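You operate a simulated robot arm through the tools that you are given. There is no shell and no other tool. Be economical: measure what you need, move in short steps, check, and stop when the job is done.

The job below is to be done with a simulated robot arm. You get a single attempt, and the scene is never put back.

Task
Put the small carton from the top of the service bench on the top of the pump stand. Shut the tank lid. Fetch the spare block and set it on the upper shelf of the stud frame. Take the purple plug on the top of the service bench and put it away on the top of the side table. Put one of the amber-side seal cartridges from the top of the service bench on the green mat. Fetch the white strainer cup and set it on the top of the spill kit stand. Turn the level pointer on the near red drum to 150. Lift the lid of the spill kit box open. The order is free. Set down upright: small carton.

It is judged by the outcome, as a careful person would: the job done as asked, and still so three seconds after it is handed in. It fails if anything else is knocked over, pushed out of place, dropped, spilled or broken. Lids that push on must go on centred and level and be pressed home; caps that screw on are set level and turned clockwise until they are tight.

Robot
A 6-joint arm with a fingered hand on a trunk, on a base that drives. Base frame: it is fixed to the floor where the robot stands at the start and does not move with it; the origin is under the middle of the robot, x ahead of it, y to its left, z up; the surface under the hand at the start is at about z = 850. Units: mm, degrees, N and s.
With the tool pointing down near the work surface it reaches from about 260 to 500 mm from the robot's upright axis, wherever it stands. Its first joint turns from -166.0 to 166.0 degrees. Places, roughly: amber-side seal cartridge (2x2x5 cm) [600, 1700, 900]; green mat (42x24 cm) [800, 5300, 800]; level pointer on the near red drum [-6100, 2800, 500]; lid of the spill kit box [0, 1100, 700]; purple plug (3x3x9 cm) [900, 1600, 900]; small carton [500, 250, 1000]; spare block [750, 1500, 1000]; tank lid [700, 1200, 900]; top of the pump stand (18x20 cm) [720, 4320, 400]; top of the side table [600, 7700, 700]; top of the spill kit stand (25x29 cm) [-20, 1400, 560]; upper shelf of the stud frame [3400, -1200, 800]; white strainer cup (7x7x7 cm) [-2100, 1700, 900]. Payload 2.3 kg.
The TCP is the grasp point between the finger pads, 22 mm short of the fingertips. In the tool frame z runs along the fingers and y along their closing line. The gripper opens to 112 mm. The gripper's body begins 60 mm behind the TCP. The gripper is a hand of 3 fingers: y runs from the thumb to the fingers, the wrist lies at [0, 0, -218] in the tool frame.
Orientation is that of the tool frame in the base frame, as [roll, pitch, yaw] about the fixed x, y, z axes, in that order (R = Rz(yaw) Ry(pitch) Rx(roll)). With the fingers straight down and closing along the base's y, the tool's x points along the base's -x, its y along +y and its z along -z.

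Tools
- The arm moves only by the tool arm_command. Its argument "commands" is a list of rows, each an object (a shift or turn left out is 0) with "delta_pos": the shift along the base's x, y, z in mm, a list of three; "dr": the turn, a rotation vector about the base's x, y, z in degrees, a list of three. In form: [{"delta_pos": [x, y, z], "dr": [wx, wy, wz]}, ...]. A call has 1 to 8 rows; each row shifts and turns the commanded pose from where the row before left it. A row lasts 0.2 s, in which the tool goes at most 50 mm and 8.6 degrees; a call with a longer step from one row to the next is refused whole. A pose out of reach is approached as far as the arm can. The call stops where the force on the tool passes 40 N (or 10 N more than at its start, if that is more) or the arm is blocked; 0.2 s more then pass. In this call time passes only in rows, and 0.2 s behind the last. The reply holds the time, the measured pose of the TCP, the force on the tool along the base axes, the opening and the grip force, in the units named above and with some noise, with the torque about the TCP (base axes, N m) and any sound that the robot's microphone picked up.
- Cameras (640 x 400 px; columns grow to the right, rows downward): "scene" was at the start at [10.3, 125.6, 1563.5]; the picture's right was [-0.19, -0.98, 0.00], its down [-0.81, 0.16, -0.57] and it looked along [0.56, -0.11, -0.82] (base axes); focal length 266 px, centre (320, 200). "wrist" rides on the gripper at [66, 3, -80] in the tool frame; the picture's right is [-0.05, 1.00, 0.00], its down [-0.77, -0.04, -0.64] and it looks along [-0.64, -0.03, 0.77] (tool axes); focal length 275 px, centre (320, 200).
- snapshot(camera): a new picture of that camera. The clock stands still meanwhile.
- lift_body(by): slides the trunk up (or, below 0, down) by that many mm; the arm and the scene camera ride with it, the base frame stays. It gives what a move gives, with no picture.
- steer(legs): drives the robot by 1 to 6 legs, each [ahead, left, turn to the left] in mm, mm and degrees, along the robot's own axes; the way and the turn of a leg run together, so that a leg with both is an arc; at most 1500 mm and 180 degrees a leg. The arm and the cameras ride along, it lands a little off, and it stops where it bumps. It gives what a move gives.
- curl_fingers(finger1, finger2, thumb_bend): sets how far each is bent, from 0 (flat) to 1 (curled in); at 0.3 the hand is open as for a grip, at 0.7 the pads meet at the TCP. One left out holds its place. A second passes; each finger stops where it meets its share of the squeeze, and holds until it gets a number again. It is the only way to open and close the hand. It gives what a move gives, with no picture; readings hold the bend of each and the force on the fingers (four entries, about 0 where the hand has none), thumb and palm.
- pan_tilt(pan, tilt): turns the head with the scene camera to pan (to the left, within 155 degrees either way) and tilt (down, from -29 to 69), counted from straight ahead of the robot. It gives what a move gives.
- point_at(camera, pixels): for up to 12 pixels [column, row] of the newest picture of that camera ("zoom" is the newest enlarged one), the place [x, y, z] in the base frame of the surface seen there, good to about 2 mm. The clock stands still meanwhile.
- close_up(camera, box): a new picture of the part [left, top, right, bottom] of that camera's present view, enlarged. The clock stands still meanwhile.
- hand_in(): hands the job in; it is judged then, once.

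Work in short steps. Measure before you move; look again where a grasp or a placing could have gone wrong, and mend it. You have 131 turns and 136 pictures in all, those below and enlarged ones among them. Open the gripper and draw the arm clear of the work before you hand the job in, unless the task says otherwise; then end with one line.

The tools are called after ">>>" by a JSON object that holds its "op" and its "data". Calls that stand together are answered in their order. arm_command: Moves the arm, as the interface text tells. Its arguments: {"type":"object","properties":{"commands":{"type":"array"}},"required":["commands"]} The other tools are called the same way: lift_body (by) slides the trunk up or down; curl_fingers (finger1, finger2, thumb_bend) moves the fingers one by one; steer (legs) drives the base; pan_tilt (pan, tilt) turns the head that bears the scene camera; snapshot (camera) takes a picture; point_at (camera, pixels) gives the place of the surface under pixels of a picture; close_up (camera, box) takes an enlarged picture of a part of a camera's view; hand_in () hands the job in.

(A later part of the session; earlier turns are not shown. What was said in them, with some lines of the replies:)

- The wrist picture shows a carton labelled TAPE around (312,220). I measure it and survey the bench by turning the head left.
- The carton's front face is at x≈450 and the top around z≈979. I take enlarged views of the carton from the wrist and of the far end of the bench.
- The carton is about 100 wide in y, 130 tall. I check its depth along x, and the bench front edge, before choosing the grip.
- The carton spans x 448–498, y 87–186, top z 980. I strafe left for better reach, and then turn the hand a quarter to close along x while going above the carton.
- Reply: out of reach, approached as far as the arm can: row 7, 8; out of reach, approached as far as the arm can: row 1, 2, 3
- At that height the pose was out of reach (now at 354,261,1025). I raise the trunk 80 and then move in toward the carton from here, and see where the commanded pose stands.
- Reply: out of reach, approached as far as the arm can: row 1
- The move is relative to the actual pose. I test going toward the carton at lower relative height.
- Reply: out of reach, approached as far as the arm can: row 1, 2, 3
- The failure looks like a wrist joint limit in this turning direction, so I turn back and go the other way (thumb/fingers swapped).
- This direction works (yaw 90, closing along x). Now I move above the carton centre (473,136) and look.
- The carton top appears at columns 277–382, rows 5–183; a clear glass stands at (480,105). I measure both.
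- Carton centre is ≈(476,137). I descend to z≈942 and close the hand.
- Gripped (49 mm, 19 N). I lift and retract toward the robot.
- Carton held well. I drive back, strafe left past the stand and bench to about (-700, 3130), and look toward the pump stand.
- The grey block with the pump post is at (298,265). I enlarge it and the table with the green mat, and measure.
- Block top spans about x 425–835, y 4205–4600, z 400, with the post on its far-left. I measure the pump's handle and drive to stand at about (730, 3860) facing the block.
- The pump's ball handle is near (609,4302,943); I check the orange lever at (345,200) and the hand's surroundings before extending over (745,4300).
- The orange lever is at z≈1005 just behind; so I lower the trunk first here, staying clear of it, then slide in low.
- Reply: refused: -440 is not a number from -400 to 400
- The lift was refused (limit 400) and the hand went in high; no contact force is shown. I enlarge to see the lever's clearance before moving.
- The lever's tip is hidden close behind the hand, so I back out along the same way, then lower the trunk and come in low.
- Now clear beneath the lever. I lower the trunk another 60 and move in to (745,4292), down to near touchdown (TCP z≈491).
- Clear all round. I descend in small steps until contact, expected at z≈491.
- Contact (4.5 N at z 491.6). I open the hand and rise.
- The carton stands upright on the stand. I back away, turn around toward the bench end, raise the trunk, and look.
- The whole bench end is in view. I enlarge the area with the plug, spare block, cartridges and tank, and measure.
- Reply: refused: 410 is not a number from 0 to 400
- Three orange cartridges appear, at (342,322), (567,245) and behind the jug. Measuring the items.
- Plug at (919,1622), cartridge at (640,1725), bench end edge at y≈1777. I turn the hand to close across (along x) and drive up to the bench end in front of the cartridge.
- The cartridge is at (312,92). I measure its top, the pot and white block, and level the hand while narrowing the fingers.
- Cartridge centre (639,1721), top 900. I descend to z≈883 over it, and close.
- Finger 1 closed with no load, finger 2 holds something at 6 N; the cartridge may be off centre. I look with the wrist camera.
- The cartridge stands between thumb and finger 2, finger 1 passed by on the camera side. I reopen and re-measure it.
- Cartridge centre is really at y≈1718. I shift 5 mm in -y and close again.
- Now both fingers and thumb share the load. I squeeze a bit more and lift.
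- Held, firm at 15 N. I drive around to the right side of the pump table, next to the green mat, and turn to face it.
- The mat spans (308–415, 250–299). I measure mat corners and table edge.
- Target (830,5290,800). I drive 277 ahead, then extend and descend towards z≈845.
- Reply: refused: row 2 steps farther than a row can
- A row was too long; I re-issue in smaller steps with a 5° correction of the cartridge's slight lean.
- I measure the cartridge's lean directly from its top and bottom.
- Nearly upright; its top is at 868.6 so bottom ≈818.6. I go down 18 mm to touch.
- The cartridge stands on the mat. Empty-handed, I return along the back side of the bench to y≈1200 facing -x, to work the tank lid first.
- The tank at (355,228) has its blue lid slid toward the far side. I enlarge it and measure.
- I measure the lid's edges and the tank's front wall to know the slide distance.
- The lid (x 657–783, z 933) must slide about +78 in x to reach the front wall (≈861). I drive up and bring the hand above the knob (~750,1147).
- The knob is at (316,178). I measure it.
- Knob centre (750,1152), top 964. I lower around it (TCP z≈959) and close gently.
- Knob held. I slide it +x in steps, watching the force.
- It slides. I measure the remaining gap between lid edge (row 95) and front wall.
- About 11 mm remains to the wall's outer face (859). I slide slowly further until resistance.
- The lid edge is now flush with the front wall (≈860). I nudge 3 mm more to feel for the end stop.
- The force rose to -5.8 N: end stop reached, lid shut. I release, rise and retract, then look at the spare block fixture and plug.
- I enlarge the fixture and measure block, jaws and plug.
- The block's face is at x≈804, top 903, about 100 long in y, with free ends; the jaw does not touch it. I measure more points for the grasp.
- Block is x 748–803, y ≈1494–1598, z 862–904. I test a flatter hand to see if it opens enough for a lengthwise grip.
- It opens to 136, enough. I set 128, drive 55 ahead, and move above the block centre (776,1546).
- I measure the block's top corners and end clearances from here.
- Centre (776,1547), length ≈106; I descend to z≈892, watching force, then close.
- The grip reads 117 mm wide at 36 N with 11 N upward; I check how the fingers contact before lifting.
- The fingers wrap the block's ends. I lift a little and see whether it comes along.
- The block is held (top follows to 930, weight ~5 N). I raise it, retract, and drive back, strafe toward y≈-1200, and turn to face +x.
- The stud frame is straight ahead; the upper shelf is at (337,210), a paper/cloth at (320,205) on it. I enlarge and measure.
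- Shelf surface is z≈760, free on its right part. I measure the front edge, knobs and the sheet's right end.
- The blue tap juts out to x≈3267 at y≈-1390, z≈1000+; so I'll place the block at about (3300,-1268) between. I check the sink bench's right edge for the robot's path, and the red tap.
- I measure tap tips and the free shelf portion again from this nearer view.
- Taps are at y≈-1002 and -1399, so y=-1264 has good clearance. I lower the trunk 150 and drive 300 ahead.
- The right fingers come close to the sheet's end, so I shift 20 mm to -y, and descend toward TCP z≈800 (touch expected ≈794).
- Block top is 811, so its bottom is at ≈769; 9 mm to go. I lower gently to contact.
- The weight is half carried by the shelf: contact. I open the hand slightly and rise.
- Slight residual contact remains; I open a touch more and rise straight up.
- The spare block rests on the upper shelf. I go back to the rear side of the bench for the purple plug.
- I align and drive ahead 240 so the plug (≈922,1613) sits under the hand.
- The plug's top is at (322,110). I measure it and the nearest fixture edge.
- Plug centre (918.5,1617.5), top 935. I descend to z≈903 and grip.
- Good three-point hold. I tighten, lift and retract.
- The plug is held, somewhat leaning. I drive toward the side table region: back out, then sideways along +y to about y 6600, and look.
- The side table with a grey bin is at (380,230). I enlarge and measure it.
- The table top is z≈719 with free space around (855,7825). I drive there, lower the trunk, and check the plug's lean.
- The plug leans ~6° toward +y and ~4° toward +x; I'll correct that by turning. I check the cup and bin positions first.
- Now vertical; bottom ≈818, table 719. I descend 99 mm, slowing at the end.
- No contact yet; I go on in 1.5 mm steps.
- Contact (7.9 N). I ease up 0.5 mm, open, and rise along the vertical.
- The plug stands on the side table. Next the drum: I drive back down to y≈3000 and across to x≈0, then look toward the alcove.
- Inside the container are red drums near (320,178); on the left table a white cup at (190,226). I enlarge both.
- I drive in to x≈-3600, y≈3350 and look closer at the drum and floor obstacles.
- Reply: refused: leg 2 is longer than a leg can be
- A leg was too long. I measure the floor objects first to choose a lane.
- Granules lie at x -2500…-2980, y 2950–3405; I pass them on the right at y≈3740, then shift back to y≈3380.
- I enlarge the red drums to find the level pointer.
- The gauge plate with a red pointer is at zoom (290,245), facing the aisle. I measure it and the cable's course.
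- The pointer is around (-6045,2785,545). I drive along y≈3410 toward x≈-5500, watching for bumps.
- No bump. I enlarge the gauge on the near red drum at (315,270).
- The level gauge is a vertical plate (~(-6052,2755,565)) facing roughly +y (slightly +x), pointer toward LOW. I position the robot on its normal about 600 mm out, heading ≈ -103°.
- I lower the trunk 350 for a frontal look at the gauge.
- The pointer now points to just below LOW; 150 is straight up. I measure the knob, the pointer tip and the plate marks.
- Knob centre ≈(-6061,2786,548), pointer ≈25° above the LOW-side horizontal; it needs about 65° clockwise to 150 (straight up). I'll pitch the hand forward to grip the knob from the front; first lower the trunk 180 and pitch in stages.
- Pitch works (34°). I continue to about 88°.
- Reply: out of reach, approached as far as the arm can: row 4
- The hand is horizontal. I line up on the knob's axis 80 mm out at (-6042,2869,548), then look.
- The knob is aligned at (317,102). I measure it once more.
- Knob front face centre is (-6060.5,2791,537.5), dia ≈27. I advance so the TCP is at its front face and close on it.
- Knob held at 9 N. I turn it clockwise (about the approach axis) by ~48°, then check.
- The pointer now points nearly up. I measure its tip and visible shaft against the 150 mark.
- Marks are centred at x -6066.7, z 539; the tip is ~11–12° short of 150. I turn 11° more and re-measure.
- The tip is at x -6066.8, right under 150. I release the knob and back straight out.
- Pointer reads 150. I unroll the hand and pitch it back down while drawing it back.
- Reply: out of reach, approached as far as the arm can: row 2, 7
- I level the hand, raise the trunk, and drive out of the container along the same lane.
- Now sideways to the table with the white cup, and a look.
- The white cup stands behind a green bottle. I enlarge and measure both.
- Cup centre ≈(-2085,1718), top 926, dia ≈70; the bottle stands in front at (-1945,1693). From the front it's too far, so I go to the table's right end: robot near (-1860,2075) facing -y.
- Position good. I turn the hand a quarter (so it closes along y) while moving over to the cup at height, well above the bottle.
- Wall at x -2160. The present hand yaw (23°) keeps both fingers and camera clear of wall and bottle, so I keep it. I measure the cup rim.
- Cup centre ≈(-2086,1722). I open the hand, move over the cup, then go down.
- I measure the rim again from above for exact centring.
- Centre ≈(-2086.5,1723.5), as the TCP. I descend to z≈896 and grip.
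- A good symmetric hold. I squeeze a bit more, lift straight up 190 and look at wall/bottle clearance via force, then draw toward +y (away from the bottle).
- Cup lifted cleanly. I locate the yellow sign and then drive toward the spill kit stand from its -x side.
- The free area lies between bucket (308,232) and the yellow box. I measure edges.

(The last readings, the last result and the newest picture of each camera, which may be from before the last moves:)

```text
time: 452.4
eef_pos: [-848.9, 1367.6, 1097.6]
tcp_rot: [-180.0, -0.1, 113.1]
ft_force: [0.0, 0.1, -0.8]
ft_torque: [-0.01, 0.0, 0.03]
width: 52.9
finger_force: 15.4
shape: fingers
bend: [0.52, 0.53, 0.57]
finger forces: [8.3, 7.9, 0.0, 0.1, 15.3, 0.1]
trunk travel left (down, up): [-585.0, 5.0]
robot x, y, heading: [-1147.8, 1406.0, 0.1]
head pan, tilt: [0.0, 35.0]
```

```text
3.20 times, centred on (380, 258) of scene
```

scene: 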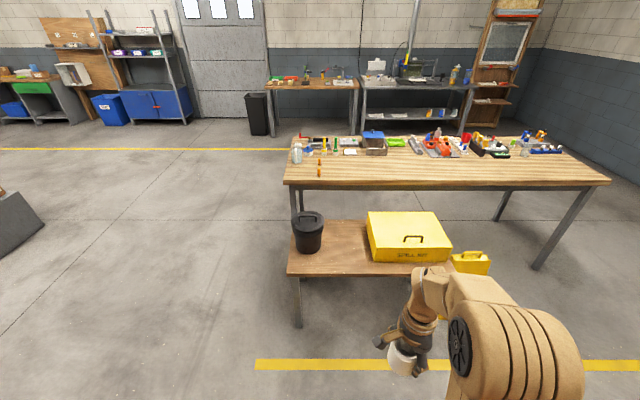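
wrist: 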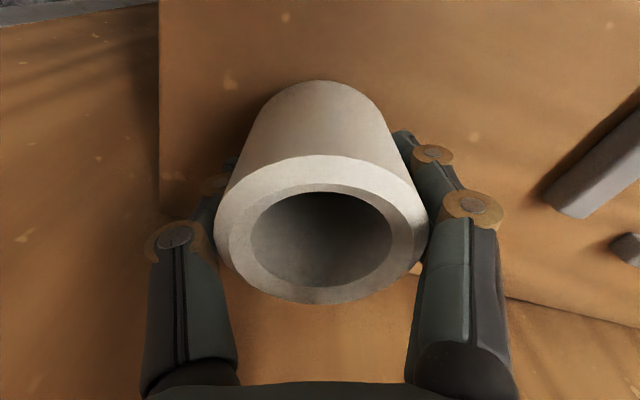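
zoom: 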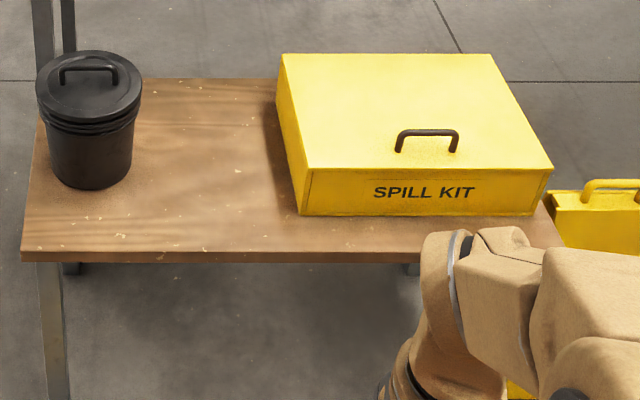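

Target (-50,1398) on the stand, z 560. I lower the trunk 400 and drive 680 ahead.

>>> {"op": "lift_body", "data": {"by": -400}}

>>> {"op": "steer", "data": {"legs": [[680, 0, 0]]}}

>>> {"op": "arm_command", "data": {"commands": [{"delta_pos": [38, 10, -10]}, {"delta_pos": [38, 10, -10]}, {"delta_pos": [38, 8, -10]}]}}

>>> {"op": "snapshot", "data": {"camera": "scene"}}

>>> {"op": "snapshot", "data": {"camera": "wrist"}}

```text
time: 456.3
eef_pos: [-848.6, 1367.3, 696.8]
tcp_rot: [180.0, -0.1, 113.0]
ft_force: [-0.6, -0.7, -1.1]
ft_torque: [0.03, 0.01, 0.03]
width: 52.8
finger_force: 15.7
shape: fingers
bend: [0.52, 0.53, 0.57]
finger forces: [8.3, 8.0, 0.0, 0.0, 15.3, 0.1]
trunk travel left (down, up): [-185.0, 405.0]
robot x, y, heading: [-1147.3, 1404.1, 0.0]
head pan, tilt: [0.0, 35.0]
```

```text
time: 460.0
eef_pos: [-168.2, 1372.5, 696.9]
tcp_rot: [180.0, -0.1, 113.1]
ft_force: [0.0, -0.4, -0.6]
ft_torque: [-0.01, 0.01, 0.04]
width: 52.7
finger_force: 16.4
shape: fingers
bend: [0.52, 0.53, 0.57]
finger forces: [8.4, 7.9, 0.0, 0.0, 15.3, 0.0]
trunk travel left (down, up): [-185.0, 405.0]
robot x, y, heading: [-470.3, 1408.9, 0.1]
head pan, tilt: [0.0, 35.0]
```

```text
time: 460.8
eef_pos: [-55.6, 1399.6, 666.4]
tcp_rot: [-179.8, -0.1, 113.0]
ft_force: [1.5, -0.3, 0.2]
ft_torque: [-0.03, 0.04, 0.0]
width: 53.2
finger_force: 15.7
shape: fingers
bend: [0.52, 0.53, 0.57]
finger forces: [8.4, 8.1, 0.0, 0.0, 15.3, 0.1]
trunk travel left (down, up): [-185.0, 405.0]
robot x, y, heading: [-471.2, 1409.4, 0.4]
head pan, tilt: [0.0, 35.0]
```

```text
41 pictures are left
```

scene: 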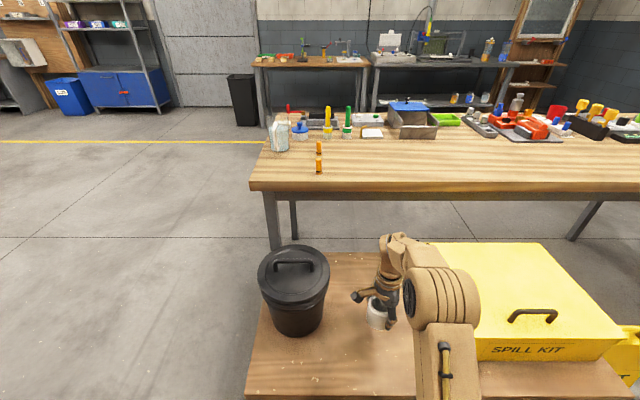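

```text
40 pictures are left
```

wrist: 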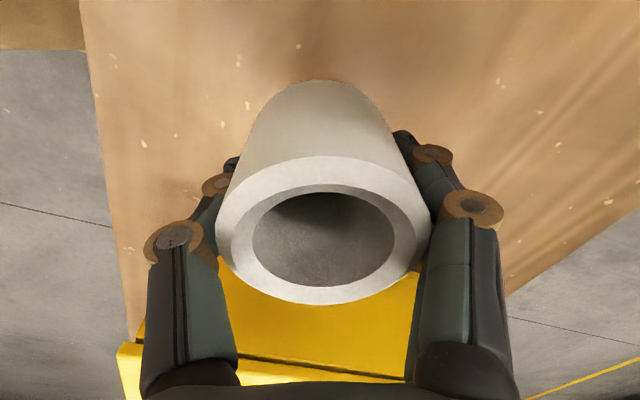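

All clear. I lower 66 mm and then gently to contact.

>>> {"op": "arm_command", "data": {"commands": [{"delta_pos": [0, 0, -35]}, {"delta_pos": [0, 0, -22]}, {"delta_pos": [0, 0, -6]}, {"delta_pos": [0, 0, -2]}, {"delta_pos": [0, 0, -2]}, {"delta_pos": [0, 0, -1.5]}]}}

```text
time: 462.2
eef_pos: [-55.3, 1398.9, 598.3]
tcp_rot: [-180.0, -0.1, 113.0]
ft_force: [1.0, -0.3, 0.1]
ft_torque: [-0.01, 0.0, 0.02]
width: 52.7
finger_force: 15.8
shape: fingers
bend: [0.53, 0.53, 0.57]
finger forces: [8.4, 8.1, 0.0, 0.0, 15.2, 0.0]
trunk travel left (down, up): [-185.0, 405.0]
robot x, y, heading: [-470.8, 1412.3, 0.2]
head pan, tilt: [0.0, 35.0]
```

>>> {"op": "arm_command", "data": {"commands": [{"delta_pos": [0, 0, -1]}, {"delta_pos": [0, 0, -1]}]}}

```text
time: 462.8
eef_pos: [-55.1, 1398.5, 597.3]
tcp_rot: [180.0, 0.0, 113.0]
ft_force: [0.8, 0.6, 2.7]
ft_torque: [0.06, -0.11, 0.0]
width: 52.8
finger_force: 16.7
shape: fingers
bend: [0.53, 0.53, 0.57]
finger forces: [8.6, 8.4, 0.0, 0.1, 16.0, 0.0]
trunk travel left (down, up): [-185.0, 405.0]
robot x, y, heading: [-471.7, 1413.4, -0.2]
head pan, tilt: [0.0, 35.0]
```

Contact. I open, rise, retract, and look.

>>> {"op": "curl_fingers", "data": {"finger1": 0.33, "finger2": 0.33, "thumb_bend": 0.33}}

>>> {"op": "arm_command", "data": {"commands": [{"delta_pos": [0, 0, 30]}, {"delta_pos": [0, 0, 45]}, {"delta_pos": [0, 0, 45]}, {"delta_pos": [-25, 0, 40]}, {"delta_pos": [-40, 0, 20]}, {"delta_pos": [-40, 0, 0]}]}}

>>> {"op": "snapshot", "data": {"camera": "scene"}}

```text
time: 463.8
eef_pos: [-56.3, 1398.7, 597.0]
tcp_rot: [179.9, -0.2, 113.0]
ft_force: [-0.1, 0.2, 0.4]
ft_torque: [0.02, 0.0, 0.03]
width: 102.7
finger_force: 0.1
shape: fingers
bend: [0.33, 0.33, 0.33]
finger forces: [0.0, 0.0, 0.0, 0.1, 0.0, 0.0]
trunk travel left (down, up): [-185.0, 405.0]
robot x, y, heading: [-475.2, 1410.8, 0.5]
head pan, tilt: [0.0, 35.0]
```

```text
time: 465.2
eef_pos: [-161.1, 1398.9, 777.1]
tcp_rot: [180.0, 0.1, 113.1]
ft_force: [0.7, -0.1, 0.2]
ft_torque: [-0.02, 0.02, -0.02]
width: 103.1
finger_force: 0.0
shape: fingers
bend: [0.33, 0.33, 0.33]
finger forces: [0.0, 0.0, 0.1, 0.1, 0.0, 0.0]
trunk travel left (down, up): [-185.0, 405.0]
robot x, y, heading: [-465.8, 1412.3, 0.2]
head pan, tilt: [0.0, 35.0]
```

```text
39 pictures are left
```

scene: 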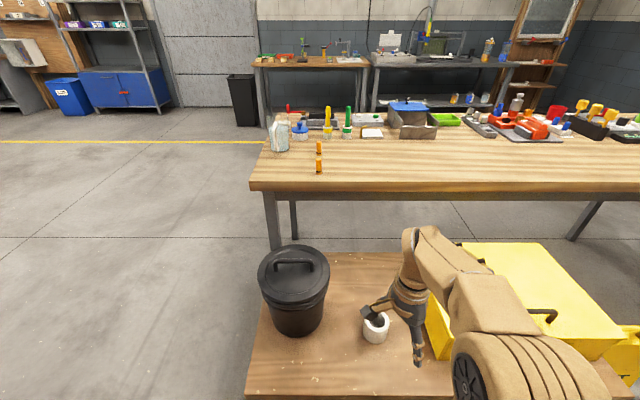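

The cup stands on the stand. Now the lid: I raise the hand, back off 40, and shift right to y≈1062, in front of the box handle.

>>> {"op": "arm_command", "data": {"commands": [{"delta_pos": [-5, 0, 35], "dr": [0, 0, -8]}, {"delta_pos": [-5, 0, 35], "dr": [0, 0, -8]}, {"delta_pos": [0, 0, 0], "dr": [0, 0, -7]}]}}

>>> {"op": "steer", "data": {"legs": [[-40, 0, 0], [0, -350, 0]]}}

>>> {"op": "pan_tilt", "data": {"pan": 10, "tilt": 50}}

>>> {"op": "snapshot", "data": {"camera": "scene"}}

>>> {"op": "snapshot", "data": {"camera": "wrist"}}

```text
time: 466.0
eef_pos: [-172.0, 1398.2, 847.8]
tcp_rot: [180.0, -0.1, 90.0]
ft_force: [-0.1, -0.3, -0.4]
ft_torque: [0.05, 0.01, -0.02]
width: 103.3
finger_force: 0.0
shape: fingers
bend: [0.33, 0.33, 0.33]
finger forces: [0.1, 0.1, 0.1, 0.0, 0.0, 0.1]
trunk travel left (down, up): [-185.0, 405.0]
robot x, y, heading: [-471.1, 1409.0, 0.1]
head pan, tilt: [0.0, 35.0]
```

```text
time: 468.8
eef_pos: [-209.8, 1048.1, 847.3]
tcp_rot: [180.0, -0.1, 90.0]
ft_force: [0.3, -0.2, 0.3]
ft_torque: [-0.04, -0.01, 0.02]
width: 103.4
finger_force: 0.1
shape: fingers
bend: [0.33, 0.33, 0.33]
finger forces: [0.0, 0.1, 0.1, 0.0, 0.0, 0.1]
trunk travel left (down, up): [-185.0, 405.0]
robot x, y, heading: [-508.5, 1058.0, -0.1]
head pan, tilt: [0.0, 35.0]
```

```text
time: 469.5
eef_pos: [-208.7, 1049.0, 846.2]
tcp_rot: [180.0, 0.0, 90.0]
ft_force: [-0.1, 0.1, -0.3]
ft_torque: [-0.01, -0.02, 0.03]
width: 103.3
finger_force: 0.1
shape: fingers
bend: [0.33, 0.33, 0.33]
finger forces: [0.1, 0.0, 0.1, 0.1, 0.0, 0.0]
trunk travel left (down, up): [-185.0, 405.0]
robot x, y, heading: [-513.3, 1060.1, 0.1]
head pan, tilt: [10.0, 50.0]
```

```text
38 pictures are left
```

scene: 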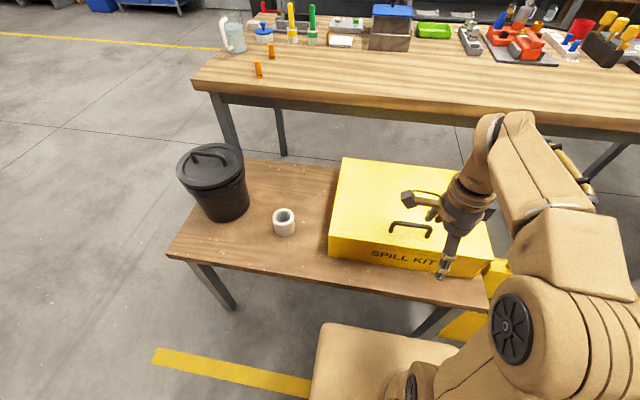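

```text
37 pictures are left
```

wrist: 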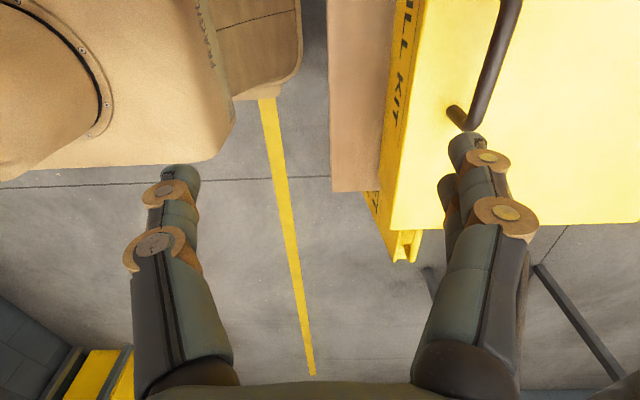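

I enlarge the box to find the lid seam and measure the handle and edges.

>>> {"op": "close_up", "data": {"camera": "scene", "box": [320, 150, 500, 285]}}

>>> {"op": "point_at", "data": {"camera": "zoom", "pixels": [[90, 35], [55, 275], [45, 310], [300, 255], [330, 262], [250, 290], [385, 290], [40, 370], [240, 330], [30, 300], [60, 200], [420, 60]]}}

>>> {"op": "point_at", "data": {"camera": "scene", "pixels": [[395, 226], [410, 225], [428, 230], [344, 160], [400, 165], [330, 238], [334, 234], [480, 265], [335, 255], [330, 242]]}}

```text
2.96 times, centred on (410, 218) of scene
```

zoom: 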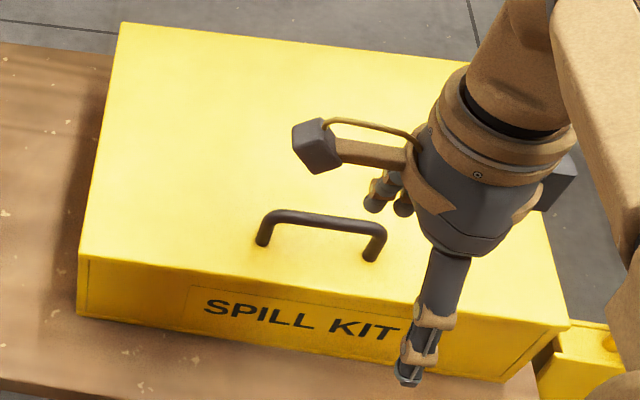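

```text
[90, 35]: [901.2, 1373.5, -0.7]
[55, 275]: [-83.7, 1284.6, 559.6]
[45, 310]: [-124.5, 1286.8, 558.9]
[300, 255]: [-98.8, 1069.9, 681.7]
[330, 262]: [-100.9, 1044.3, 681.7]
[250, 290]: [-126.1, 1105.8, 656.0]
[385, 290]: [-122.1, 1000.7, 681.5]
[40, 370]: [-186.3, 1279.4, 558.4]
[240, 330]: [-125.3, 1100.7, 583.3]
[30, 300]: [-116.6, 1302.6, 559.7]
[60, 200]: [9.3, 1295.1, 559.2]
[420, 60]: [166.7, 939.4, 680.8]
```

```text
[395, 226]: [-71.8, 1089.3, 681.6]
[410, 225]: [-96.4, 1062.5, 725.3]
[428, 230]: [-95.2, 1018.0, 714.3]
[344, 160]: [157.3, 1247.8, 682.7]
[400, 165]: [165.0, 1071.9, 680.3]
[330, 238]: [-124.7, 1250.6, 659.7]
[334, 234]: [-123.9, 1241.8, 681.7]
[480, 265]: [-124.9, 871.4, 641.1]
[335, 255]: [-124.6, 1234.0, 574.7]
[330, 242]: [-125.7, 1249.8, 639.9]
```

Box: x -126…175, top 682; handle bar at (-97,1058), centre z≈718. I set the trunk so the whole lifting arc is in reach: raise trunk 250, drive 30 ahead, then go down to the bar with the hand half-closed.

>>> {"op": "lift_body", "data": {"by": 250}}

>>> {"op": "curl_fingers", "data": {"finger1": 0.5, "finger2": 0.5, "thumb_bend": 0.5}}

>>> {"op": "steer", "data": {"legs": [[30, 0, 0]]}}

>>> {"op": "arm_command", "data": {"commands": [{"delta_pos": [25, 3, -40]}, {"delta_pos": [25, 3, -40]}, {"delta_pos": [25, 3, -40]}, {"delta_pos": [6, 0, -45]}, {"delta_pos": [0, 0, -45]}, {"delta_pos": [0, 0, -45]}, {"delta_pos": [0, 0, -45]}, {"delta_pos": [0, 0, -25]}]}}

>>> {"op": "snapshot", "data": {"camera": "wrist"}}

```text
time: 472.1
eef_pos: [-209.8, 1047.2, 1096.2]
tcp_rot: [-179.9, 0.1, 90.0]
ft_force: [0.2, -0.2, -0.1]
ft_torque: [0.01, 0.0, 0.02]
width: 103.2
finger_force: 0.1
shape: fingers
bend: [0.33, 0.33, 0.33]
finger forces: [0.1, 0.0, 0.0, 0.0, 0.0, 0.0]
trunk travel left (down, up): [-435.0, 155.0]
robot x, y, heading: [-510.7, 1063.1, 0.3]
head pan, tilt: [10.0, 50.0]
```

```text
time: 473.1
eef_pos: [-209.5, 1048.6, 1095.7]
tcp_rot: [180.0, 0.1, 90.0]
ft_force: [-0.2, 0.1, 0.3]
ft_torque: [-0.01, 0.01, -0.01]
width: 56.0
finger_force: 0.0
shape: fingers
bend: [0.5, 0.5, 0.5]
finger forces: [0.0, 0.1, 0.0, 0.0, 0.1, 0.0]
trunk travel left (down, up): [-435.0, 155.0]
robot x, y, heading: [-510.6, 1060.8, -0.1]
head pan, tilt: [10.0, 50.0]
```

```text
time: 473.9
eef_pos: [-177.7, 1048.3, 1096.1]
tcp_rot: [-179.8, -0.1, 90.0]
ft_force: [1.0, -0.2, -0.6]
ft_torque: [0.03, -0.01, 0.01]
width: 55.6
finger_force: 0.0
shape: fingers
bend: [0.5, 0.5, 0.5]
finger forces: [0.0, 0.0, 0.0, 0.1, 0.0, 0.0]
trunk travel left (down, up): [-435.0, 155.0]
robot x, y, heading: [-477.7, 1059.1, -0.0]
head pan, tilt: [10.0, 50.0]
```

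```text
time: 475.8
eef_pos: [-98.5, 1059.1, 770.3]
tcp_rot: [-180.0, -0.1, 89.8]
ft_force: [-0.6, 0.6, 0.7]
ft_torque: [0.05, -0.01, -0.01]
width: 55.4
finger_force: 0.0
shape: fingers
bend: [0.5, 0.5, 0.5]
finger forces: [0.0, 0.0, 0.1, 0.0, 0.0, 0.1]
trunk travel left (down, up): [-435.0, 155.0]
robot x, y, heading: [-477.7, 1062.4, 0.0]
head pan, tilt: [10.0, 50.0]
```

```text
35 pictures are left
```

wrist: 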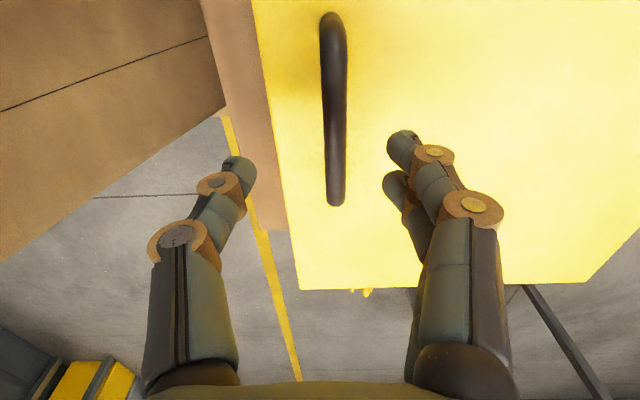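

The bar lies at columns 325–345. I measure it.

>>> {"op": "point_at", "data": {"camera": "wrist", "pixels": [[333, 30], [334, 80], [335, 140], [336, 190], [328, 140], [344, 140]]}}

```text
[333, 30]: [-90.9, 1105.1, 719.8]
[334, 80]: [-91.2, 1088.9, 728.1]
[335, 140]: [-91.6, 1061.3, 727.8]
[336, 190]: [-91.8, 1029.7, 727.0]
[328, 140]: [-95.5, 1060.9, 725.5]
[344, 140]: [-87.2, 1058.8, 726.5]
```

Bar centre (-91,1064,722). I lower onto it and close.

>>> {"op": "arm_command", "data": {"commands": [{"delta_pos": [7, 5, -25]}, {"delta_pos": [0, 0, -22]}]}}

>>> {"op": "curl_fingers", "data": {"finger1": 0.76, "finger2": 0.76, "thumb_bend": 0.76}}

>>> {"op": "arm_command", "data": {"commands": [{"delta_pos": [0, 0, 12]}, {"delta_pos": [1, 0, 14]}, {"delta_pos": [3, 0, 14]}]}}

>>> {"op": "close_up", "data": {"camera": "scene", "box": [300, 130, 520, 290]}}

```text
time: 476.4
eef_pos: [-89.2, 1063.1, 724.2]
tcp_rot: [-180.0, 0.0, 90.0]
ft_force: [0.2, 0.5, -0.1]
ft_torque: [-0.02, 0.01, -0.02]
width: 55.5
finger_force: 0.2
shape: fingers
bend: [0.5, 0.5, 0.5]
finger forces: [0.0, 0.1, 0.0, 0.1, 0.0, 0.0]
trunk travel left (down, up): [-435.0, 155.0]
robot x, y, heading: [-477.0, 1062.4, -0.0]
head pan, tilt: [10.0, 50.0]
```

```text
time: 477.4
eef_pos: [-90.5, 1064.3, 724.8]
tcp_rot: [179.9, 0.0, 90.1]
ft_force: [0.4, 0.1, -0.9]
ft_torque: [-0.03, -0.02, -0.01]
width: 0.0
finger_force: 4.6
shape: fingers
bend: [0.74, 0.74, 0.73]
finger forces: [2.6, 2.5, 0.0, 0.0, 4.4, 0.0]
trunk travel left (down, up): [-435.0, 155.0]
robot x, y, heading: [-478.9, 1059.7, 0.3]
head pan, tilt: [10.0, 50.0]
```

```text
time: 478.1
eef_pos: [-84.5, 1064.3, 764.5]
tcp_rot: [-179.9, 0.0, 90.0]
ft_force: [10.1, 1.1, -4.3]
ft_torque: [0.02, 0.01, 0.02]
width: 0.2
finger_force: 5.6
shape: fingers
bend: [0.74, 0.74, 0.74]
finger forces: [5.8, 5.8, 0.1, 0.0, 0.0, 0.1]
trunk travel left (down, up): [-435.0, 155.0]
robot x, y, heading: [-480.3, 1062.7, 0.1]
head pan, tilt: [10.0, 50.0]
```

```text
2.50 times, centred on (410, 210) of scene
```

zoom: 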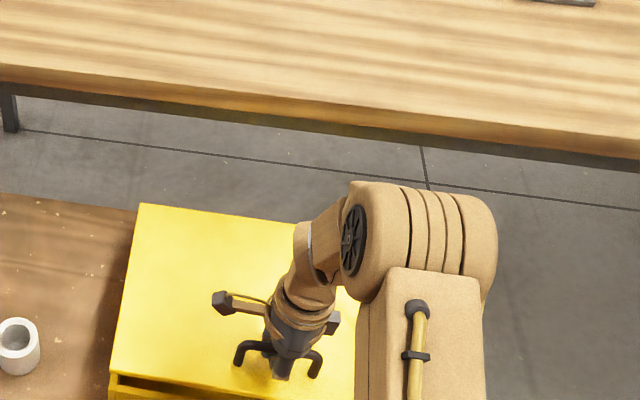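

The lid comes up. I follow the hinge arc to about 29° and check force.

>>> {"op": "arm_command", "data": {"commands": [{"delta_pos": [7, 0, 14]}, {"delta_pos": [7, 0, 14]}, {"delta_pos": [7.5, 0, 14.6]}, {"delta_pos": [7.5, 0, 14.6]}, {"delta_pos": [9, 0, 13.7]}, {"delta_pos": [9.3, 0, 13.6]}]}}

>>> {"op": "arm_command", "data": {"commands": [{"delta_pos": [0, 0, 0]}, {"delta_pos": [0, 0, -2]}, {"delta_pos": [0, 0, -2]}]}}

```text
time: 479.6
eef_pos: [-36.5, 1061.8, 848.1]
tcp_rot: [-179.8, 0.0, 90.0]
ft_force: [9.5, 0.3, -11.6]
ft_torque: [0.03, 0.1, -0.01]
width: 0.0
finger_force: 7.8
shape: fingers
bend: [0.73, 0.73, 0.75]
finger forces: [7.9, 8.0, 0.0, 0.0, 0.0, 0.1]
trunk travel left (down, up): [-435.0, 155.0]
robot x, y, heading: [-476.4, 1063.6, 0.2]
head pan, tilt: [10.0, 50.0]
```

```text
time: 480.4
eef_pos: [-38.6, 1062.4, 844.7]
tcp_rot: [-179.9, -0.1, 90.0]
ft_force: [5.7, -0.6, -5.1]
ft_torque: [0.01, 0.03, -0.01]
width: 0.0
finger_force: 5.2
shape: fingers
bend: [0.74, 0.74, 0.75]
finger forces: [4.8, 4.9, 0.0, 0.0, 0.1, 0.1]
trunk travel left (down, up): [-435.0, 155.0]
robot x, y, heading: [-478.7, 1060.7, 0.0]
head pan, tilt: [10.0, 50.0]
```

Force fell from -11.6 to -5 on a 4 mm lowering, hinting at hinge friction. I lower 4 mm more to see if the lid holds itself.

>>> {"op": "arm_command", "data": {"commands": [{"delta_pos": [-1, 0, -2]}, {"delta_pos": [-1, 0, -2]}, {"delta_pos": [0, 0, -2]}]}}

>>> {"op": "snapshot", "data": {"camera": "scene"}}

```text
time: 481.1
eef_pos: [-40.6, 1063.6, 838.6]
tcp_rot: [-179.9, -0.1, 90.0]
ft_force: [3.8, -0.1, -3.0]
ft_torque: [0.0, 0.04, 0.0]
width: 0.0
finger_force: 3.8
shape: fingers
bend: [0.74, 0.74, 0.75]
finger forces: [3.8, 3.8, 0.0, 0.0, 0.0, 0.0]
trunk travel left (down, up): [-435.0, 155.0]
robot x, y, heading: [-476.3, 1063.2, 0.4]
head pan, tilt: [10.0, 50.0]
```

```text
33 pictures are left
```

scene: 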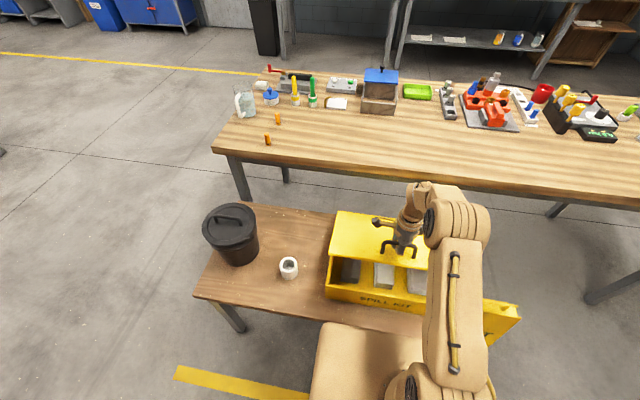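

The residual force is purely along the hinge radius (I'm pulling slightly outward), almost none tangential, so the lid seems to be self-holding or very light. I shift +4 mm in x to unload and read again.

>>> {"op": "arm_command", "data": {"commands": [{"delta_pos": [4, 0, -1]}, {"delta_pos": [2, 0, -2]}]}}

>>> {"op": "close_up", "data": {"camera": "scene", "box": [320, 180, 440, 310]}}

>>> {"op": "point_at", "data": {"camera": "zoom", "pixels": [[60, 225], [80, 200], [80, 140], [100, 290], [60, 320], [100, 330], [130, 220]]}}

```text
time: 481.8
eef_pos: [-35.1, 1062.7, 835.3]
tcp_rot: [180.0, -0.1, 89.9]
ft_force: [-1.8, -0.1, 0.0]
ft_torque: [0.02, 0.03, 0.01]
width: 0.1
finger_force: 0.1
shape: fingers
bend: [0.74, 0.74, 0.75]
finger forces: [0.0, 0.0, 0.0, 0.1, 0.0, 0.0]
trunk travel left (down, up): [-435.0, 155.0]
robot x, y, heading: [-478.1, 1060.7, 0.3]
head pan, tilt: [10.0, 50.0]
```

```text
3.08 times, centred on (380, 245) of scene
```

zoom: 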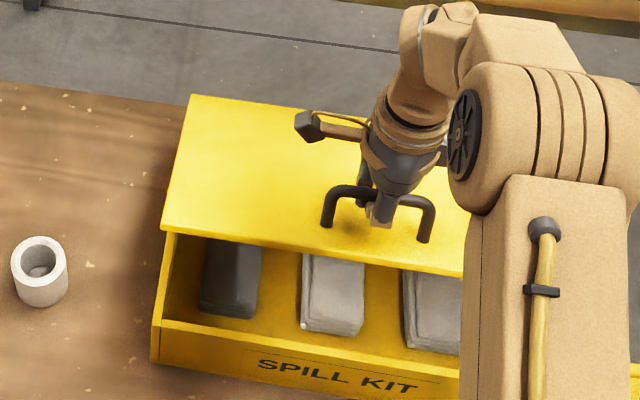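

```text
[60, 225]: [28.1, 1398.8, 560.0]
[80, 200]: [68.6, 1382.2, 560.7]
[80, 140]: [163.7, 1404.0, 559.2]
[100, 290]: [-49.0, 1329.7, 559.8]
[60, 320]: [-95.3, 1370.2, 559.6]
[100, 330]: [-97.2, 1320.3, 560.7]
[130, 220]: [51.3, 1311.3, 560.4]
```

All finger forces are zero yet the lid stays up: the hinge holds by friction. I continue lifting along the arc toward ~50°, within reach.

>>> {"op": "point_at", "data": {"camera": "zoom", "pixels": [[168, 225], [200, 102], [190, 160], [250, 240], [300, 190]]}}

>>> {"op": "arm_command", "data": {"commands": [{"delta_pos": [10, 0, 13]}, {"delta_pos": [10, 0, 13]}, {"delta_pos": [11, 0, 12]}, {"delta_pos": [11, 0, 11.5]}, {"delta_pos": [12, 0, 11]}, {"delta_pos": [13, 0, 10]}]}}

>>> {"op": "snapshot", "data": {"camera": "scene"}}

```text
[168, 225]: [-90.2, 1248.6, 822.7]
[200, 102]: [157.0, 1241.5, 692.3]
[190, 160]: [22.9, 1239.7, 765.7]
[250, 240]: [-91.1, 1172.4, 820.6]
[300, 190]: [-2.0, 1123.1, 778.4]
```

```text
time: 483.1
eef_pos: [25.5, 1062.9, 902.1]
tcp_rot: [-179.6, 0.0, 90.0]
ft_force: [8.6, -8.1, -16.9]
ft_torque: [-0.01, 0.13, -0.1]
width: 0.0
finger_force: 10.0
shape: fingers
bend: [0.73, 0.73, 0.75]
finger forces: [9.0, 9.1, 0.0, 0.0, 2.1, 0.0]
out of reach, approached as far as the arm can: row 6
trunk travel left (down, up): [-435.0, 155.0]
robot x, y, heading: [-479.3, 1059.7, 0.2]
head pan, tilt: [10.0, 50.0]
```

```text
31 pictures are left
5 turns are left
```

scene: 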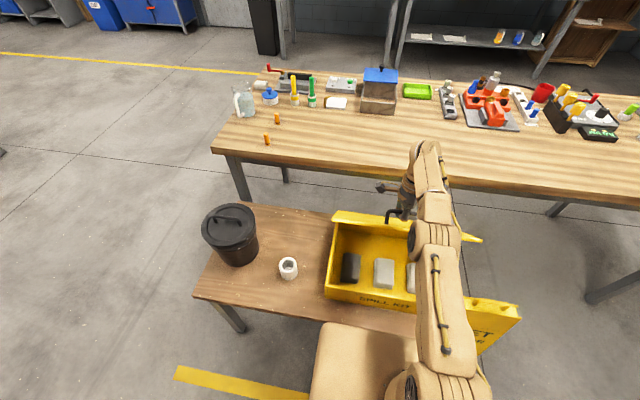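

The lid is at about 50° and the plain reach ends; few turns are left. I tilt the hand forward (gaining reach) while continuing along the arc, then look.

>>> {"op": "arm_command", "data": {"commands": [{"delta_pos": [0, 0, 0], "dr": [0, -8, 0]}, {"delta_pos": [2, 0, 2], "dr": [0, -8, 0]}, {"delta_pos": [4, 0, 3], "dr": [0, -8, 0]}, {"delta_pos": [6, 0, 4], "dr": [0, -6, 0]}]}}

>>> {"op": "arm_command", "data": {"commands": [{"delta_pos": [11, 0, 8], "dr": [0, -2, 0]}, {"delta_pos": [12, 0, 7], "dr": [0, -2, 0]}, {"delta_pos": [12, 0, 6], "dr": [0, -2, 0]}, {"delta_pos": [12, 0, 5], "dr": [0, -2, 0]}, {"delta_pos": [12, 0, 4], "dr": [0, -2, 0]}]}}

>>> {"op": "snapshot", "data": {"camera": "scene"}}

>>> {"op": "close_up", "data": {"camera": "scene", "box": [310, 120, 500, 310]}}

>>> {"op": "point_at", "data": {"camera": "scene", "pixels": [[338, 214], [337, 222], [336, 240], [333, 210], [360, 216], [335, 230]]}}

```text
time: 484.1
eef_pos: [130.7, 1069.1, 924.0]
tcp_rot: [150.1, -0.1, 90.0]
ft_force: [-0.1, 1.0, -1.3]
ft_torque: [0.0, -0.01, -0.04]
width: 0.0
finger_force: 1.0
shape: fingers
bend: [0.74, 0.74, 0.75]
finger forces: [0.0, 0.0, 0.0, 0.1, 1.4, 0.0]
out of reach, approached as far as the arm can: row 1, 2, 3, 4
trunk travel left (down, up): [-435.0, 155.0]
robot x, y, heading: [-475.2, 1056.2, 0.3]
head pan, tilt: [10.0, 50.0]
```

```text
time: 485.4
eef_pos: [168.6, 1068.6, 944.8]
tcp_rot: [140.6, -0.1, 90.0]
ft_force: [3.9, -2.9, -40.3]
ft_torque: [-0.02, -0.94, 0.06]
width: 6.0
finger_force: 17.5
shape: fingers
bend: [0.76, 0.76, 0.64]
finger forces: [0.1, 0.0, 0.1, 0.1, 35.2, 0.1]
out of reach, approached as far as the arm can: row 2, 3, 4, 5
trunk travel left (down, up): [-435.0, 155.0]
robot x, y, heading: [-480.2, 1061.5, 0.1]
head pan, tilt: [10.0, 50.0]
```

```text
30 pictures are left
```

scene: 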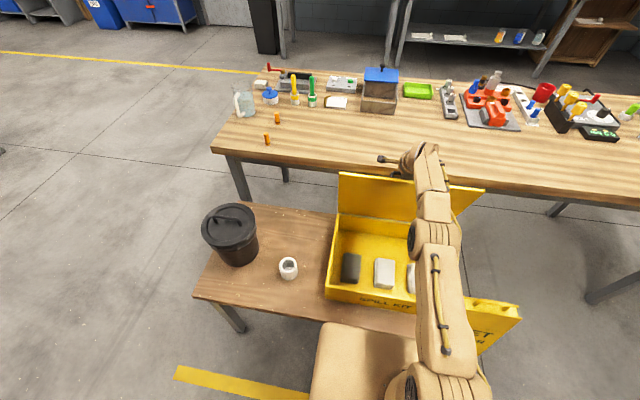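

```text
2.11 times, centred on (405, 215) of scene
```

zoom: 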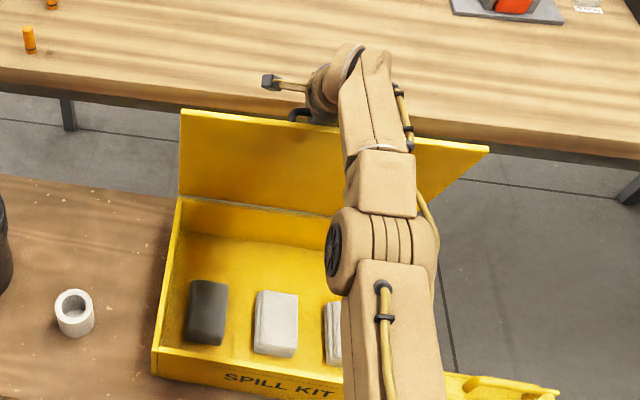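

```text
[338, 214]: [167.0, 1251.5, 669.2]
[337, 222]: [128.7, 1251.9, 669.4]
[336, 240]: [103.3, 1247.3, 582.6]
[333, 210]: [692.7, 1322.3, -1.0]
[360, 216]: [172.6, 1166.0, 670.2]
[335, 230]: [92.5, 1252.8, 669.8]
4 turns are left
```

The lid is now ~80° open with the thumb still hooked under the bar. I unload, open the fingers, and lift the trunk straight up to slip off the bar, then look.

>>> {"op": "arm_command", "data": {"commands": [{"delta_pos": [0, 0, -6]}]}}

>>> {"op": "curl_fingers", "data": {"finger1": 0.25, "finger2": 0.25, "thumb_bend": 0.66}}

>>> {"op": "curl_fingers", "data": {"thumb_bend": 0.48}}

>>> {"op": "lift_body", "data": {"by": 30}}

>>> {"op": "snapshot", "data": {"camera": "wrist"}}

>>> {"op": "close_up", "data": {"camera": "scene", "box": [310, 120, 500, 310]}}

>>> {"op": "point_at", "data": {"camera": "zoom", "pixels": [[185, 118], [185, 150], [185, 185], [250, 130], [470, 155]]}}

```text
time: 485.8
eef_pos: [168.5, 1067.9, 943.4]
tcp_rot: [140.2, 0.1, 90.0]
ft_force: [2.2, -2.2, -26.0]
ft_torque: [-0.03, -0.56, 0.01]
width: 2.8
finger_force: 12.1
shape: fingers
bend: [0.76, 0.76, 0.66]
finger forces: [0.0, 0.0, 0.0, 0.1, 23.6, 0.0]
trunk travel left (down, up): [-435.0, 155.0]
robot x, y, heading: [-479.8, 1060.7, -0.1]
head pan, tilt: [10.0, 50.0]
```

```text
time: 486.8
eef_pos: [164.3, 1068.8, 943.9]
tcp_rot: [140.2, -0.2, 90.1]
ft_force: [2.1, -1.3, -10.9]
ft_torque: [-0.03, -0.2, 0.05]
width: 72.1
finger_force: 4.4
shape: fingers
bend: [0.25, 0.25, 0.63]
finger forces: [0.0, 0.1, 0.1, 0.0, 9.2, 0.0]
trunk travel left (down, up): [-435.0, 155.0]
robot x, y, heading: [-478.0, 1057.2, 0.3]
head pan, tilt: [10.0, 50.0]
```

```text
time: 487.8
eef_pos: [163.9, 1069.0, 945.0]
tcp_rot: [140.1, 0.0, 90.0]
ft_force: [0.0, 0.2, 1.2]
ft_torque: [0.01, 0.05, 0.03]
width: 90.5
finger_force: 0.0
shape: fingers
bend: [0.25, 0.25, 0.48]
finger forces: [0.0, 0.0, 0.0, 0.1, 0.1, 0.1]
trunk travel left (down, up): [-435.0, 155.0]
robot x, y, heading: [-476.8, 1058.1, 0.5]
head pan, tilt: [10.0, 50.0]
```

```text
time: 488.5
eef_pos: [164.8, 1068.4, 975.9]
tcp_rot: [139.9, 0.0, 89.9]
ft_force: [0.6, -1.1, -2.7]
ft_torque: [0.02, 0.06, 0.01]
width: 95.7
finger_force: 2.6
shape: fingers
bend: [0.25, 0.25, 0.46]
finger forces: [0.0, 0.0, 0.0, 0.1, 4.9, 0.0]
trunk travel left (down, up): [-465.0, 125.0]
robot x, y, heading: [-481.3, 1062.0, 0.2]
head pan, tilt: [10.0, 50.0]
```

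```text
28 pictures are left
```

wrist: 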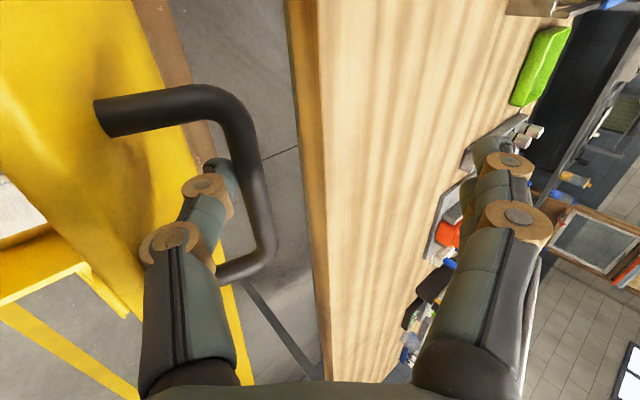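

```text
2.11 times, centred on (405, 215) of scene
```

zoom: 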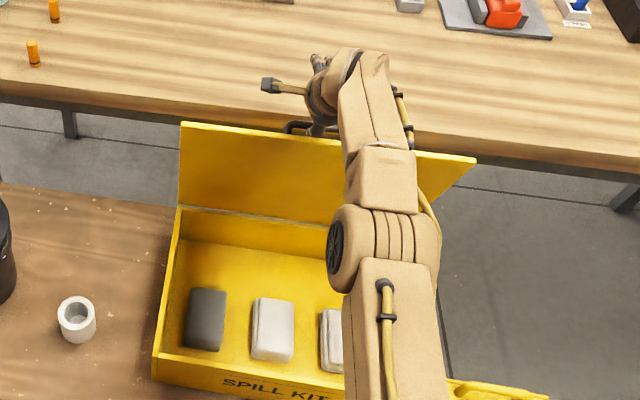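

```text
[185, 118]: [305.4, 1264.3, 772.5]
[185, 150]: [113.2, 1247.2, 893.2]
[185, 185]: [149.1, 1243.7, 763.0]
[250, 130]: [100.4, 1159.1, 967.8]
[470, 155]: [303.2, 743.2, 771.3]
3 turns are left
```

Lid holds at ~75°; only the thumb tip is still under the bar. I straighten the thumb and lift the trunk up by 120 to slip out, then look.

>>> {"op": "curl_fingers", "data": {"thumb_bend": 0.22}}

>>> {"op": "lift_body", "data": {"by": 35}}

>>> {"op": "lift_body", "data": {"by": 88}}

>>> {"op": "snapshot", "data": {"camera": "wrist"}}

>>> {"op": "close_up", "data": {"camera": "scene", "box": [310, 120, 500, 310]}}

>>> {"op": "point_at", "data": {"camera": "zoom", "pixels": [[185, 150], [185, 185], [200, 160], [200, 200], [220, 220], [230, 180]]}}

```text
time: 489.5
eef_pos: [164.5, 1068.2, 975.2]
tcp_rot: [140.0, 0.0, 90.1]
ft_force: [0.5, 0.0, 0.4]
ft_torque: [0.0, 0.03, -0.01]
width: 122.5
finger_force: 0.1
shape: fingers
bend: [0.25, 0.25, 0.23]
finger forces: [0.0, 0.0, 0.0, 0.0, 0.4, 0.0]
trunk travel left (down, up): [-465.0, 125.0]
robot x, y, heading: [-477.0, 1061.0, -0.0]
head pan, tilt: [10.0, 50.0]
```

```text
time: 490.3
eef_pos: [164.5, 1068.2, 1010.1]
tcp_rot: [140.0, 0.1, 90.0]
ft_force: [-0.1, 0.5, 0.3]
ft_torque: [-0.03, -0.02, -0.03]
width: 122.7
finger_force: 0.1
shape: fingers
bend: [0.25, 0.25, 0.22]
finger forces: [0.1, 0.1, 0.1, 0.0, 0.0, 0.0]
trunk travel left (down, up): [-500.0, 90.0]
robot x, y, heading: [-475.7, 1056.4, 0.2]
head pan, tilt: [10.0, 50.0]
```

```text
time: 491.5
eef_pos: [164.6, 1069.9, 1098.8]
tcp_rot: [140.0, 0.0, 90.0]
ft_force: [-0.1, -0.1, 0.0]
ft_torque: [-0.01, -0.01, -0.04]
width: 122.5
finger_force: 0.0
shape: fingers
bend: [0.25, 0.25, 0.22]
finger forces: [0.0, 0.1, 0.0, 0.1, 0.0, 0.1]
trunk travel left (down, up): [-588.0, 2.0]
robot x, y, heading: [-477.6, 1059.5, 0.2]
head pan, tilt: [10.0, 50.0]
```

```text
26 pictures are left
```

wrist: 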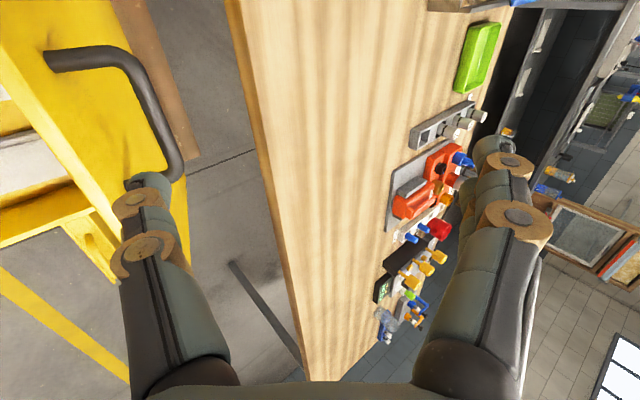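

```text
2.11 times, centred on (405, 215) of scene
```

zoom: 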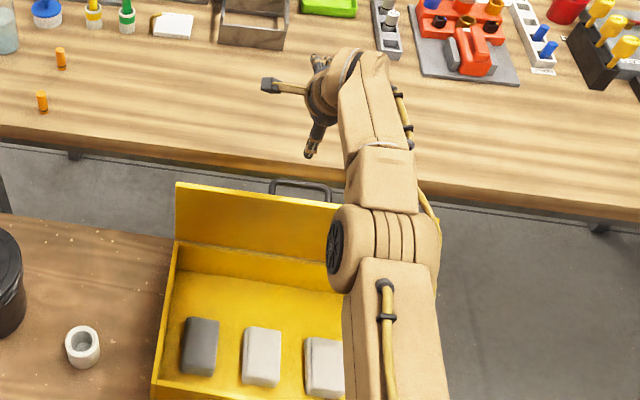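

```text
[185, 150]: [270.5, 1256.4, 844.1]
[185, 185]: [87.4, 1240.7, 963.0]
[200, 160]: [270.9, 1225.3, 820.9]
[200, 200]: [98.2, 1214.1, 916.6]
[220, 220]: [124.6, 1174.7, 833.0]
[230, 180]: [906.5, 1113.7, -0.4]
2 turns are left
```

The hand is free and the lid stays at ~72°. I drive straight back 400, well above the lid's edge, and take a last look.

>>> {"op": "steer", "data": {"legs": [[-420, 0, 0]]}}

>>> {"op": "snapshot", "data": {"camera": "scene"}}

```text
time: 494.1
eef_pos: [-251.8, 1065.9, 1098.0]
tcp_rot: [140.1, 0.0, 89.9]
ft_force: [-0.8, -0.3, 0.3]
ft_torque: [0.01, -0.01, 0.0]
width: 122.8
finger_force: 0.1
shape: fingers
bend: [0.25, 0.25, 0.22]
finger forces: [0.1, 0.0, 0.0, 0.1, 0.0, 0.0]
trunk travel left (down, up): [-588.0, 2.0]
robot x, y, heading: [-896.8, 1055.7, 0.1]
head pan, tilt: [10.0, 50.0]
```

```text
24 pictures are left
1 turns are left
```

scene: 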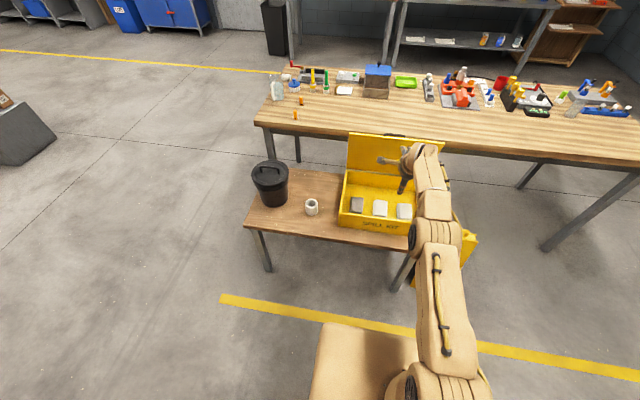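

The lid stays open, the cup stands on the stand, the hand is empty and clear. I hand in.

>>> {"op": "hand_in", "data": {}}

```text
The job is handed in.
```

All eight tasks are done and the job is handed in. The spill kit lid was standing open at about 72° in the last picture, held up by its own hinge.
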